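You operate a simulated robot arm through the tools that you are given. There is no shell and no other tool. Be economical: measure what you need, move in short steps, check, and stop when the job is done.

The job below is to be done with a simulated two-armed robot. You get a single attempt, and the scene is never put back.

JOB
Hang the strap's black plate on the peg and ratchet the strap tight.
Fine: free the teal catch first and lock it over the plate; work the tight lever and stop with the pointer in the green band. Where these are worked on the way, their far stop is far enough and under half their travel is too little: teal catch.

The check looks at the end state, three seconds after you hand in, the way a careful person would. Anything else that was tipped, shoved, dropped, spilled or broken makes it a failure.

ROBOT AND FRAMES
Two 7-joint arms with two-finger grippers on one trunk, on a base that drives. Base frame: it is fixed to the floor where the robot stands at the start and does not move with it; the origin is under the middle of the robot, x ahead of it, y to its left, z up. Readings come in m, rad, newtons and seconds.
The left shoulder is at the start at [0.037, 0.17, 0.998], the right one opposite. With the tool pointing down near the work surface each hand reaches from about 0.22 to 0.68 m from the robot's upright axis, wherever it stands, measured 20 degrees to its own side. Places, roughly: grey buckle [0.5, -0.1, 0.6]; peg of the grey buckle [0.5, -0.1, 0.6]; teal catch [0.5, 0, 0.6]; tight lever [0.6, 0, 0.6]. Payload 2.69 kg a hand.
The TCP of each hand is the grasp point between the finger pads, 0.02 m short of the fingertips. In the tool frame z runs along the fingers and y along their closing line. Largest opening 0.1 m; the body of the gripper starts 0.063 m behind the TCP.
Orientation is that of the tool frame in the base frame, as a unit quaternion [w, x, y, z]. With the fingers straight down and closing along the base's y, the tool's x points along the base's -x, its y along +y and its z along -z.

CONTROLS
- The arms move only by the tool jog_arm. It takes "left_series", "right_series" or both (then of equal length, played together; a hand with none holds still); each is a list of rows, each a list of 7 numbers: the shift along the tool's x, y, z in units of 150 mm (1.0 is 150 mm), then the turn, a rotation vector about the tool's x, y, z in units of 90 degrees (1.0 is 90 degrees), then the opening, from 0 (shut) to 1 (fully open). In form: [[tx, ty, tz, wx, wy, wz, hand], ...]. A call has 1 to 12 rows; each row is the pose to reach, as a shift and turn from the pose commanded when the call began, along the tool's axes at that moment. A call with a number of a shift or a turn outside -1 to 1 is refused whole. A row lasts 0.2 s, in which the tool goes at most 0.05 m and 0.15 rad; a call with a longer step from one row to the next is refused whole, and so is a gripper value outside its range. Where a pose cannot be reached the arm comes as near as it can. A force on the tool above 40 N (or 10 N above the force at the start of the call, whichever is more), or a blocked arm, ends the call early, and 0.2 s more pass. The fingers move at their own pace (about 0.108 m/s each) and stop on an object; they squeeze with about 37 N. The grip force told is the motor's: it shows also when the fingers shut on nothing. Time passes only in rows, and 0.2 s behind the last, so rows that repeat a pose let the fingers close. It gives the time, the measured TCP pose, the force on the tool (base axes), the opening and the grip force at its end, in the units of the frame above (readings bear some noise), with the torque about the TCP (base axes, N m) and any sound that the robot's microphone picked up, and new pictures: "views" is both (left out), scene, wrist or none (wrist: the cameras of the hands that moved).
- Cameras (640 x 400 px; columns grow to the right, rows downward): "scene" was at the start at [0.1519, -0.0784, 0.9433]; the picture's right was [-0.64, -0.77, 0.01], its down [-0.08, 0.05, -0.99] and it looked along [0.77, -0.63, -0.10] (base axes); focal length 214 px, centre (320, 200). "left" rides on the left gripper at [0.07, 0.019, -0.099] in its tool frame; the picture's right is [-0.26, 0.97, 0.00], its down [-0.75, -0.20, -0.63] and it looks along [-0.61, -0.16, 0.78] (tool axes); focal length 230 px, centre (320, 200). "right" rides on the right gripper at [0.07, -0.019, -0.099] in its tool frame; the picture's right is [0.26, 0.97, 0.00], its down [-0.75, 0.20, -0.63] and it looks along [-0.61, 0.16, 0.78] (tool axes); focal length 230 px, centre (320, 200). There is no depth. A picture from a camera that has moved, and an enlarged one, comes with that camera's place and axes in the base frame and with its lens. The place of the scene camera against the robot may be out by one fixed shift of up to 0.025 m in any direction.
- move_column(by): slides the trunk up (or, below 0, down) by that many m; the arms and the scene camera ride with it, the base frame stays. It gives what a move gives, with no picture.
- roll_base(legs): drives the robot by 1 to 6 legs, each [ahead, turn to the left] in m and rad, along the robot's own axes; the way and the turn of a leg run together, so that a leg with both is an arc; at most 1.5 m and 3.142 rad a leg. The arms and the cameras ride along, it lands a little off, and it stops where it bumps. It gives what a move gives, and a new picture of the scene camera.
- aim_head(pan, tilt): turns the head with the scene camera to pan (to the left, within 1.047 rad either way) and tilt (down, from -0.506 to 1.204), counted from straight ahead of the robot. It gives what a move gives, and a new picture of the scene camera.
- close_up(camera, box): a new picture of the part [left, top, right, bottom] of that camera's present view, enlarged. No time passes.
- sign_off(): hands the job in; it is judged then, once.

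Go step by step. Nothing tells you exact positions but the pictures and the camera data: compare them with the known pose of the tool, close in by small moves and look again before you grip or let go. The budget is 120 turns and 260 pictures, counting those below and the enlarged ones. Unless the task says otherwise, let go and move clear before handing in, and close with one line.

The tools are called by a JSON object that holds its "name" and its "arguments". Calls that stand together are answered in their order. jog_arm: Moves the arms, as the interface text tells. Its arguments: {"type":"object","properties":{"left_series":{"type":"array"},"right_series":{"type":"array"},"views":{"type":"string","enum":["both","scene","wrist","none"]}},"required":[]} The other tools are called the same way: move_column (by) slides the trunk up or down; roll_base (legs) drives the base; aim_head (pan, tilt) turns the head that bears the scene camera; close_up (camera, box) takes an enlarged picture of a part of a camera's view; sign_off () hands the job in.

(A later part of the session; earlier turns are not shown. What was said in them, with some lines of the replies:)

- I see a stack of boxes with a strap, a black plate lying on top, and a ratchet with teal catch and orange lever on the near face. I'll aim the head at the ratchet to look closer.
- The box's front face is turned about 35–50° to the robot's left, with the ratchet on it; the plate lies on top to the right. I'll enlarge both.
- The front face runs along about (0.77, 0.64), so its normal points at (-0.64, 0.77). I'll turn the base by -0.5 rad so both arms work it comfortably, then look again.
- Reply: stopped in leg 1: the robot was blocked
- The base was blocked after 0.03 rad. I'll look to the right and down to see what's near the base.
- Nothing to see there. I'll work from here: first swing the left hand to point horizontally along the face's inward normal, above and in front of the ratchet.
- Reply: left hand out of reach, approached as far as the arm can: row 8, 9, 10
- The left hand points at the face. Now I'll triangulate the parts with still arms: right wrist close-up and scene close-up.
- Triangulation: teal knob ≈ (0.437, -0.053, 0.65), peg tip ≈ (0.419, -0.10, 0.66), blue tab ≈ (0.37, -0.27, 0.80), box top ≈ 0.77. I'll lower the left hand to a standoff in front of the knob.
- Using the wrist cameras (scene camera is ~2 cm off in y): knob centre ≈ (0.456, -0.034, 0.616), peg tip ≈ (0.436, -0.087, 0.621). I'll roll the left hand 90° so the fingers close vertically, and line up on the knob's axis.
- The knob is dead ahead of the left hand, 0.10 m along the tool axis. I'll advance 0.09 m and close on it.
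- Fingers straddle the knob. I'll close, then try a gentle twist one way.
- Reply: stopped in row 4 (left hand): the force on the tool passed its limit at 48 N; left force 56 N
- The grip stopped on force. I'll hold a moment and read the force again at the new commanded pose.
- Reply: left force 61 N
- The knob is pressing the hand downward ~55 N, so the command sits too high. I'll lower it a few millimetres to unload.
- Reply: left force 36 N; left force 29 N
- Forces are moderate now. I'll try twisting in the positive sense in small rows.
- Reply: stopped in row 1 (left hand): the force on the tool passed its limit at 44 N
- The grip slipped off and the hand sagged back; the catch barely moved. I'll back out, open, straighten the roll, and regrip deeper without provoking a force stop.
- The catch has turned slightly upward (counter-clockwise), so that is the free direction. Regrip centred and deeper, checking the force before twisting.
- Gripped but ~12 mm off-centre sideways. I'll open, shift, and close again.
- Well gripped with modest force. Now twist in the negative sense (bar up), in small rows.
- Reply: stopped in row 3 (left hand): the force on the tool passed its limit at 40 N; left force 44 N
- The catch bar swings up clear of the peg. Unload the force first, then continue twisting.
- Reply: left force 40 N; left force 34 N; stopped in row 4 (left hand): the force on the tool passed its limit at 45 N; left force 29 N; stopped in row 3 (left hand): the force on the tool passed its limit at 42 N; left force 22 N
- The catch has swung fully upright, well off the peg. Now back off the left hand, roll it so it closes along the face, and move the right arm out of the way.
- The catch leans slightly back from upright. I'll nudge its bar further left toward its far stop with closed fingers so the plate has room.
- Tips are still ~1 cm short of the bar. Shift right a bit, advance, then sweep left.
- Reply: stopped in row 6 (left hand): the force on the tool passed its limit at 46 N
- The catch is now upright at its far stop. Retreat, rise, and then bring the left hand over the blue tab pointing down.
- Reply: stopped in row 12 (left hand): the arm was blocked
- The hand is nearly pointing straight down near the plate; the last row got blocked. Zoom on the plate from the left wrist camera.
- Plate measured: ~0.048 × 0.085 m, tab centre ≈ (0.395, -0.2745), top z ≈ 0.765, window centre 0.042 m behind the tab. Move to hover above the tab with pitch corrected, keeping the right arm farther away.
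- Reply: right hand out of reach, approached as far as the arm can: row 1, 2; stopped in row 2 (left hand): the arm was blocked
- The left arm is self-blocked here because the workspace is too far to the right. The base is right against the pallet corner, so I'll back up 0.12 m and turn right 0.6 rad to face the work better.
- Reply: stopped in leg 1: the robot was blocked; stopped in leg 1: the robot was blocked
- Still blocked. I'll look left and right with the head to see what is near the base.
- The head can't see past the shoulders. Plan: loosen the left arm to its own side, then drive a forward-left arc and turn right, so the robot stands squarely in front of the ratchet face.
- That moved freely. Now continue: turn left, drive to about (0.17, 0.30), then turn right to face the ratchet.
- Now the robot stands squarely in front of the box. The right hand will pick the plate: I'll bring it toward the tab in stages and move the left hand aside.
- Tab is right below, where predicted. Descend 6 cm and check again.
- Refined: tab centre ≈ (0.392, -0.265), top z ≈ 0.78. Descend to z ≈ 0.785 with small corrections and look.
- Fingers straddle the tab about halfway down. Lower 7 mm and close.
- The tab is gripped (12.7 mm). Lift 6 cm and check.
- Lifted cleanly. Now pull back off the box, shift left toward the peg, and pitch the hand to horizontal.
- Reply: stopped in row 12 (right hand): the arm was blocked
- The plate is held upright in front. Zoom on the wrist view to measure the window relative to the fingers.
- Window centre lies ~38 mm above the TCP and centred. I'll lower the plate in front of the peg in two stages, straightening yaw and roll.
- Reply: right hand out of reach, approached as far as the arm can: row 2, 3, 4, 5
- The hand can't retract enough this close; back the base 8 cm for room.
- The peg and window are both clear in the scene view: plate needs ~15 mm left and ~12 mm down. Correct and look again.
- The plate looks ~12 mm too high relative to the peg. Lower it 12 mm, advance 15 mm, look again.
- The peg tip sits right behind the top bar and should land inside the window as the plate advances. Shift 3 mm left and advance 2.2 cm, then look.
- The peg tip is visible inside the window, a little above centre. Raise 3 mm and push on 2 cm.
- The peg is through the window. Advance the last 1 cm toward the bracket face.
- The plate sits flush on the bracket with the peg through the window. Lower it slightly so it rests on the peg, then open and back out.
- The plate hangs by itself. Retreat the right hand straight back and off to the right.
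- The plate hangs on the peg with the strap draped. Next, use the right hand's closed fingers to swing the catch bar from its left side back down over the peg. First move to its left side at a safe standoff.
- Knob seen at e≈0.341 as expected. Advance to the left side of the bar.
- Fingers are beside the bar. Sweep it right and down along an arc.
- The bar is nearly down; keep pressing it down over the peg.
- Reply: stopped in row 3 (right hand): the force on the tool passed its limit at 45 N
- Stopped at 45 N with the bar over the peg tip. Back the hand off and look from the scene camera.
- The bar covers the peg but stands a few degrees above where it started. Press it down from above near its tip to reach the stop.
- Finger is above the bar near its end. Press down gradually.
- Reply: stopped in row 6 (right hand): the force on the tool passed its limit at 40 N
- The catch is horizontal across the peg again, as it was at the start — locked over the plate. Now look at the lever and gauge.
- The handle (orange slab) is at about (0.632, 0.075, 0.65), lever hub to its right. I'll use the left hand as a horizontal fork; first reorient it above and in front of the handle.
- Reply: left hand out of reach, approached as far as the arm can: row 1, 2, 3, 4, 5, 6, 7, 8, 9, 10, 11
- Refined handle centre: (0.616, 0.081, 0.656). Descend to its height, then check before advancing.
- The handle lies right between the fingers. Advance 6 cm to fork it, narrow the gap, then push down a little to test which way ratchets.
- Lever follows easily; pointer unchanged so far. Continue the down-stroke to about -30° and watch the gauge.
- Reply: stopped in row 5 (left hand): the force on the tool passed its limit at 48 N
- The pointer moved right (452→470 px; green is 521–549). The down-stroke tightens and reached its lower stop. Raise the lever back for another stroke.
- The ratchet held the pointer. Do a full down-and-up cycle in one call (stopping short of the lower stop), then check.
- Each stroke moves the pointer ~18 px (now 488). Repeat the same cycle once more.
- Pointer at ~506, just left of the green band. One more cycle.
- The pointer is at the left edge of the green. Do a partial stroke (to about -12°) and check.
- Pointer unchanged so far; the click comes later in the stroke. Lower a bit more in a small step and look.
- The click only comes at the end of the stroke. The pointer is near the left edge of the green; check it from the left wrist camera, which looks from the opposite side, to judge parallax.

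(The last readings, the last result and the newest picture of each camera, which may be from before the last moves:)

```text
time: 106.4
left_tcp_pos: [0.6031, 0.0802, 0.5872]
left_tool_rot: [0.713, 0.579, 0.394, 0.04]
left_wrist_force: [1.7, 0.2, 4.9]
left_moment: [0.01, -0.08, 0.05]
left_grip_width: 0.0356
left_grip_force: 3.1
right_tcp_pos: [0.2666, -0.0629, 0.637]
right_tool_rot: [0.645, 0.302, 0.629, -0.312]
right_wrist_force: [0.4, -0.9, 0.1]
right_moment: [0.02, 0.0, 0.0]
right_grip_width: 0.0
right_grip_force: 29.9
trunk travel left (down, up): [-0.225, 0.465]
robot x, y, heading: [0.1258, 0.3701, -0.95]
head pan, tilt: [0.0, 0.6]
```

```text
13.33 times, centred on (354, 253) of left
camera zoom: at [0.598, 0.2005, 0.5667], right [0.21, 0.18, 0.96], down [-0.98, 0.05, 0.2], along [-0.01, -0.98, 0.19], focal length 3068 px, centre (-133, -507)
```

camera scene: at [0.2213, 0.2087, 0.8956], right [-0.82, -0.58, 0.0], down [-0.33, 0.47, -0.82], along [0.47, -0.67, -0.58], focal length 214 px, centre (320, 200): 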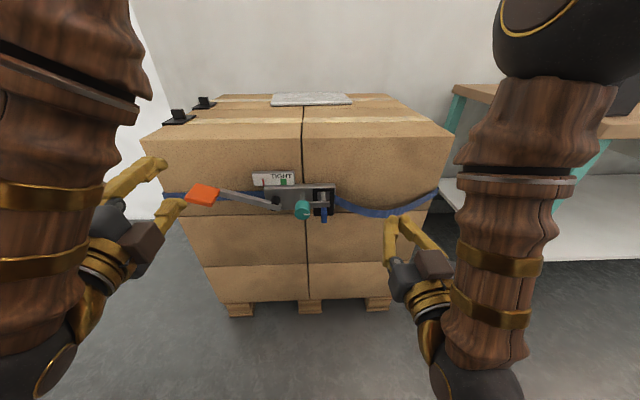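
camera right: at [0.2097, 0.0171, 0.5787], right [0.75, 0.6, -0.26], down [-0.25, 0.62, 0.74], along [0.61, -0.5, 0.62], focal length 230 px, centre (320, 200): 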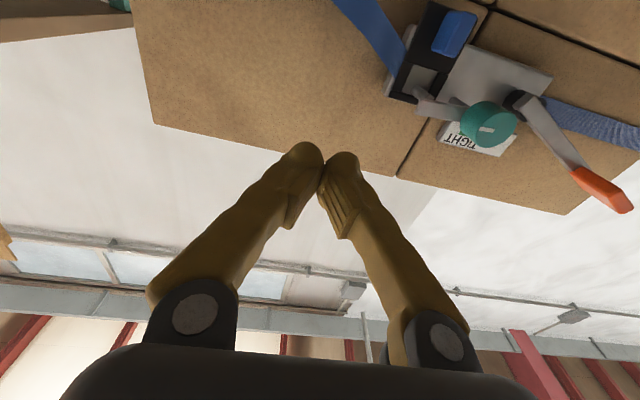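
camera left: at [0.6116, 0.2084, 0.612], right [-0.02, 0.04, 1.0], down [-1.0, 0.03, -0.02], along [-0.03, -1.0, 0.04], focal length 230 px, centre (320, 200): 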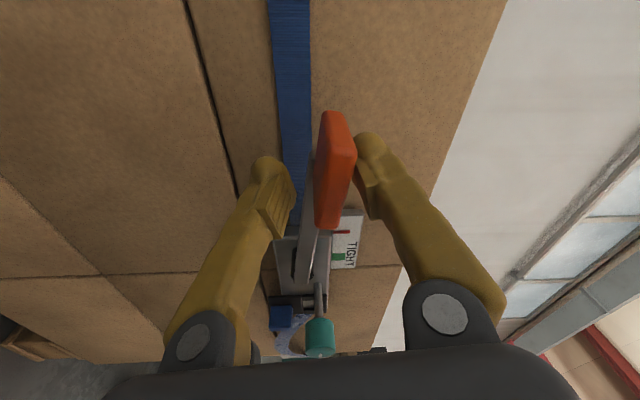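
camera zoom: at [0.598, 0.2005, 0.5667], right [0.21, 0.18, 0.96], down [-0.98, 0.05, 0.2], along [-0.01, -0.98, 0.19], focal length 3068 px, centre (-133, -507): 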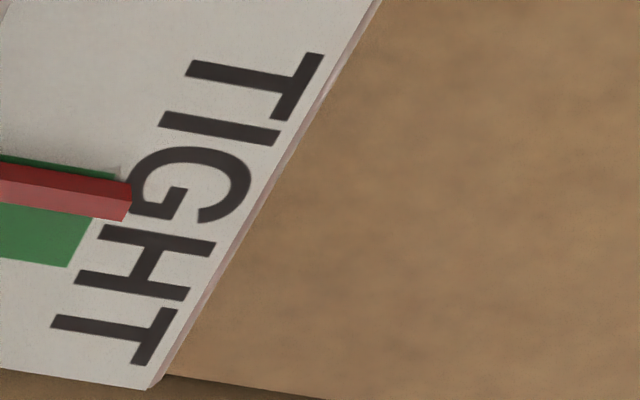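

From the left a sliver of green shows on the pointer's left too: the pointer stands inside the band (about a quarter in), and another click would put it at the far edge. So stop here: raise the lever gently back to its rest position.

{"name": "jog_arm", "arguments": {"left_series": [[-0.012, 0.11, 0, 0, 0, 0.078, 0.32], [-0.033, 0.224, 0, 0, 0, 0.155, 0.32], [-0.065, 0.342, 0, 0, 0, 0.233, 0.32], [-0.116, 0.462, 0, 0, 0, 0.31, 0.32], [-0.116, 0.462, 0, 0, 0, 0.31, 0.5], [-0.116, 0.462, 0, 0, 0, 0.31, 0.5]], "views": "none"}}

{"name": "close_up", "arguments": {"camera": "scene", "box": [150, 150, 310, 250]}}

```text
time: 107.8
left_tcp_pos: [0.6248, 0.0968, 0.6554]
left_tool_rot: [0.679, 0.657, 0.246, 0.216]
left_wrist_force: [0.4, 1.0, 0.1]
left_moment: [0.0, 0.02, -0.01]
left_grip_width: 0.0501
left_grip_force: 0.0
right_tcp_pos: [0.2662, -0.0621, 0.6377]
right_tool_rot: [0.645, 0.303, 0.628, -0.314]
right_wrist_force: [0.0, 0.0, 0.0]
right_moment: [-0.03, -0.01, 0.02]
right_grip_width: 0.0
right_grip_force: 29.7
trunk travel left (down, up): [-0.225, 0.465]
robot x, y, heading: [0.1284, 0.3738, -0.957]
head pan, tilt: [0.0, 0.6]
```

```text
4.00 times, centred on (230, 200) of scene
camera zoom: at [0.2213, 0.2087, 0.8956], right [-0.82, -0.58, 0.0], down [-0.33, 0.47, -0.82], along [0.47, -0.67, -0.58], focal length 858 px, centre (680, 200)
```

zoom: 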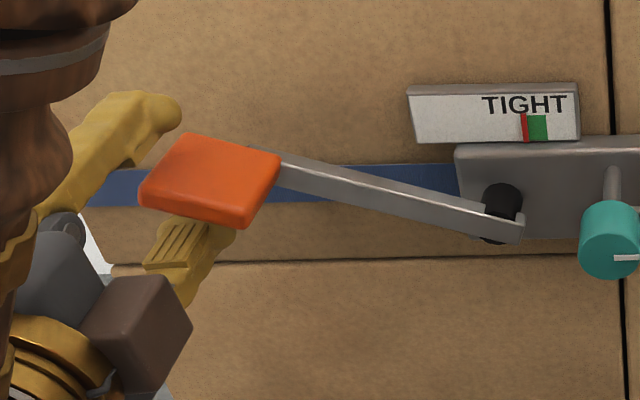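

Lever at rest, fingers open. Withdraw the left hand straight back and upward, and the right hand further away.

{"name": "jog_arm", "arguments": {"left_series": [[0, 0, -0.15, 0, 0, 0, 0.5], [0, 0, -0.35, 0, 0, 0, 0.5], [0, 0, -0.55, 0, 0, 0, 0.5], [0, 0.2, -0.6, 0, 0, 0, 0.5], [0, 0.4, -0.6, 0, 0, 0, 0.5]], "right_series": [[0, -0.1, -0.05, 0, 0, 0, 0], [0, -0.2, -0.1, 0, 0, 0, 0], [0, -0.3, -0.1, 0, 0, 0, 0], [0, -0.4, -0.1, 0, 0, 0, 0], [0, -0.4, -0.1, 0, 0, 0, 0]], "views": "scene"}}

{"name": "close_up", "arguments": {"camera": "scene", "box": [240, 155, 360, 235]}}

{"name": "close_up", "arguments": {"camera": "left", "box": [220, 140, 420, 300]}}

```text
time: 109.0
left_tcp_pos: [0.5713, 0.1723, 0.7135]
left_tool_rot: [0.676, 0.66, 0.248, 0.214]
left_wrist_force: [-0.9, 0.9, 0.2]
left_moment: [-0.02, 0.04, 0.01]
left_grip_width: 0.0501
left_grip_force: 0.0
left hand out of reach, approached as far as the arm can: row 5
right_tcp_pos: [0.2095, -0.1, 0.6441]
right_tool_rot: [0.654, 0.3, 0.612, -0.326]
right_wrist_force: [0.0, 0.2, -0.2]
right_moment: [0.02, -0.03, -0.01]
right_grip_width: 0.0
right_grip_force: 29.2
right hand out of reach, approached as far as the arm can: row 1, 2, 3, 4, 5
trunk travel left (down, up): [-0.225, 0.465]
robot x, y, heading: [0.1237, 0.3685, -0.956]
head pan, tilt: [0.0, 0.6]
camera scene: at [0.2211, 0.2087, 0.8956], right [-0.82, -0.58, 0.0], down [-0.33, 0.47, -0.82], along [0.47, -0.67, -0.58], focal length 214 px, centre (320, 200)
```

scene: 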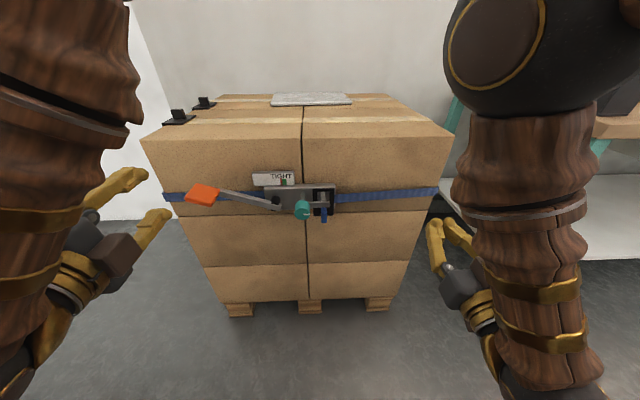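

```text
5.00 times, centred on (300, 195) of scene
camera zoom: at [0.2211, 0.2087, 0.8956], right [-0.82, -0.58, 0.0], down [-0.33, 0.47, -0.82], along [0.47, -0.67, -0.58], focal length 1072 px, centre (420, 225)
```

zoom: 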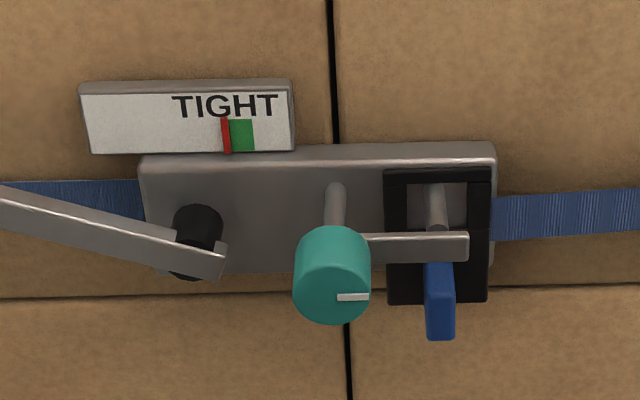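

```text
2.50 times, centred on (320, 220) of left
camera zoom: at [0.5671, 0.2936, 0.7295], right [-0.17, -0.12, 0.98], down [-0.99, 0.03, -0.16], along [-0.01, -0.99, -0.13], focal length 575 px, centre (320, 150)
```

zoom: 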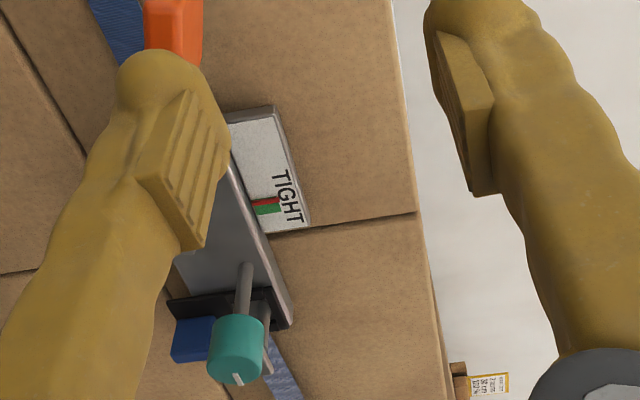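

The strap is taut, the plate hangs on the peg behind the locked catch, and the pointer is in the green with both hands clear, so I'm handing in.

{"name": "sign_off", "arguments": {}}

```text
The job is handed in.
```

The plate hangs on the peg with the teal catch locked over it. The strap is ratcheted tight, and the pointer is in the green band near its left edge because one more click would have put it at the far edge.
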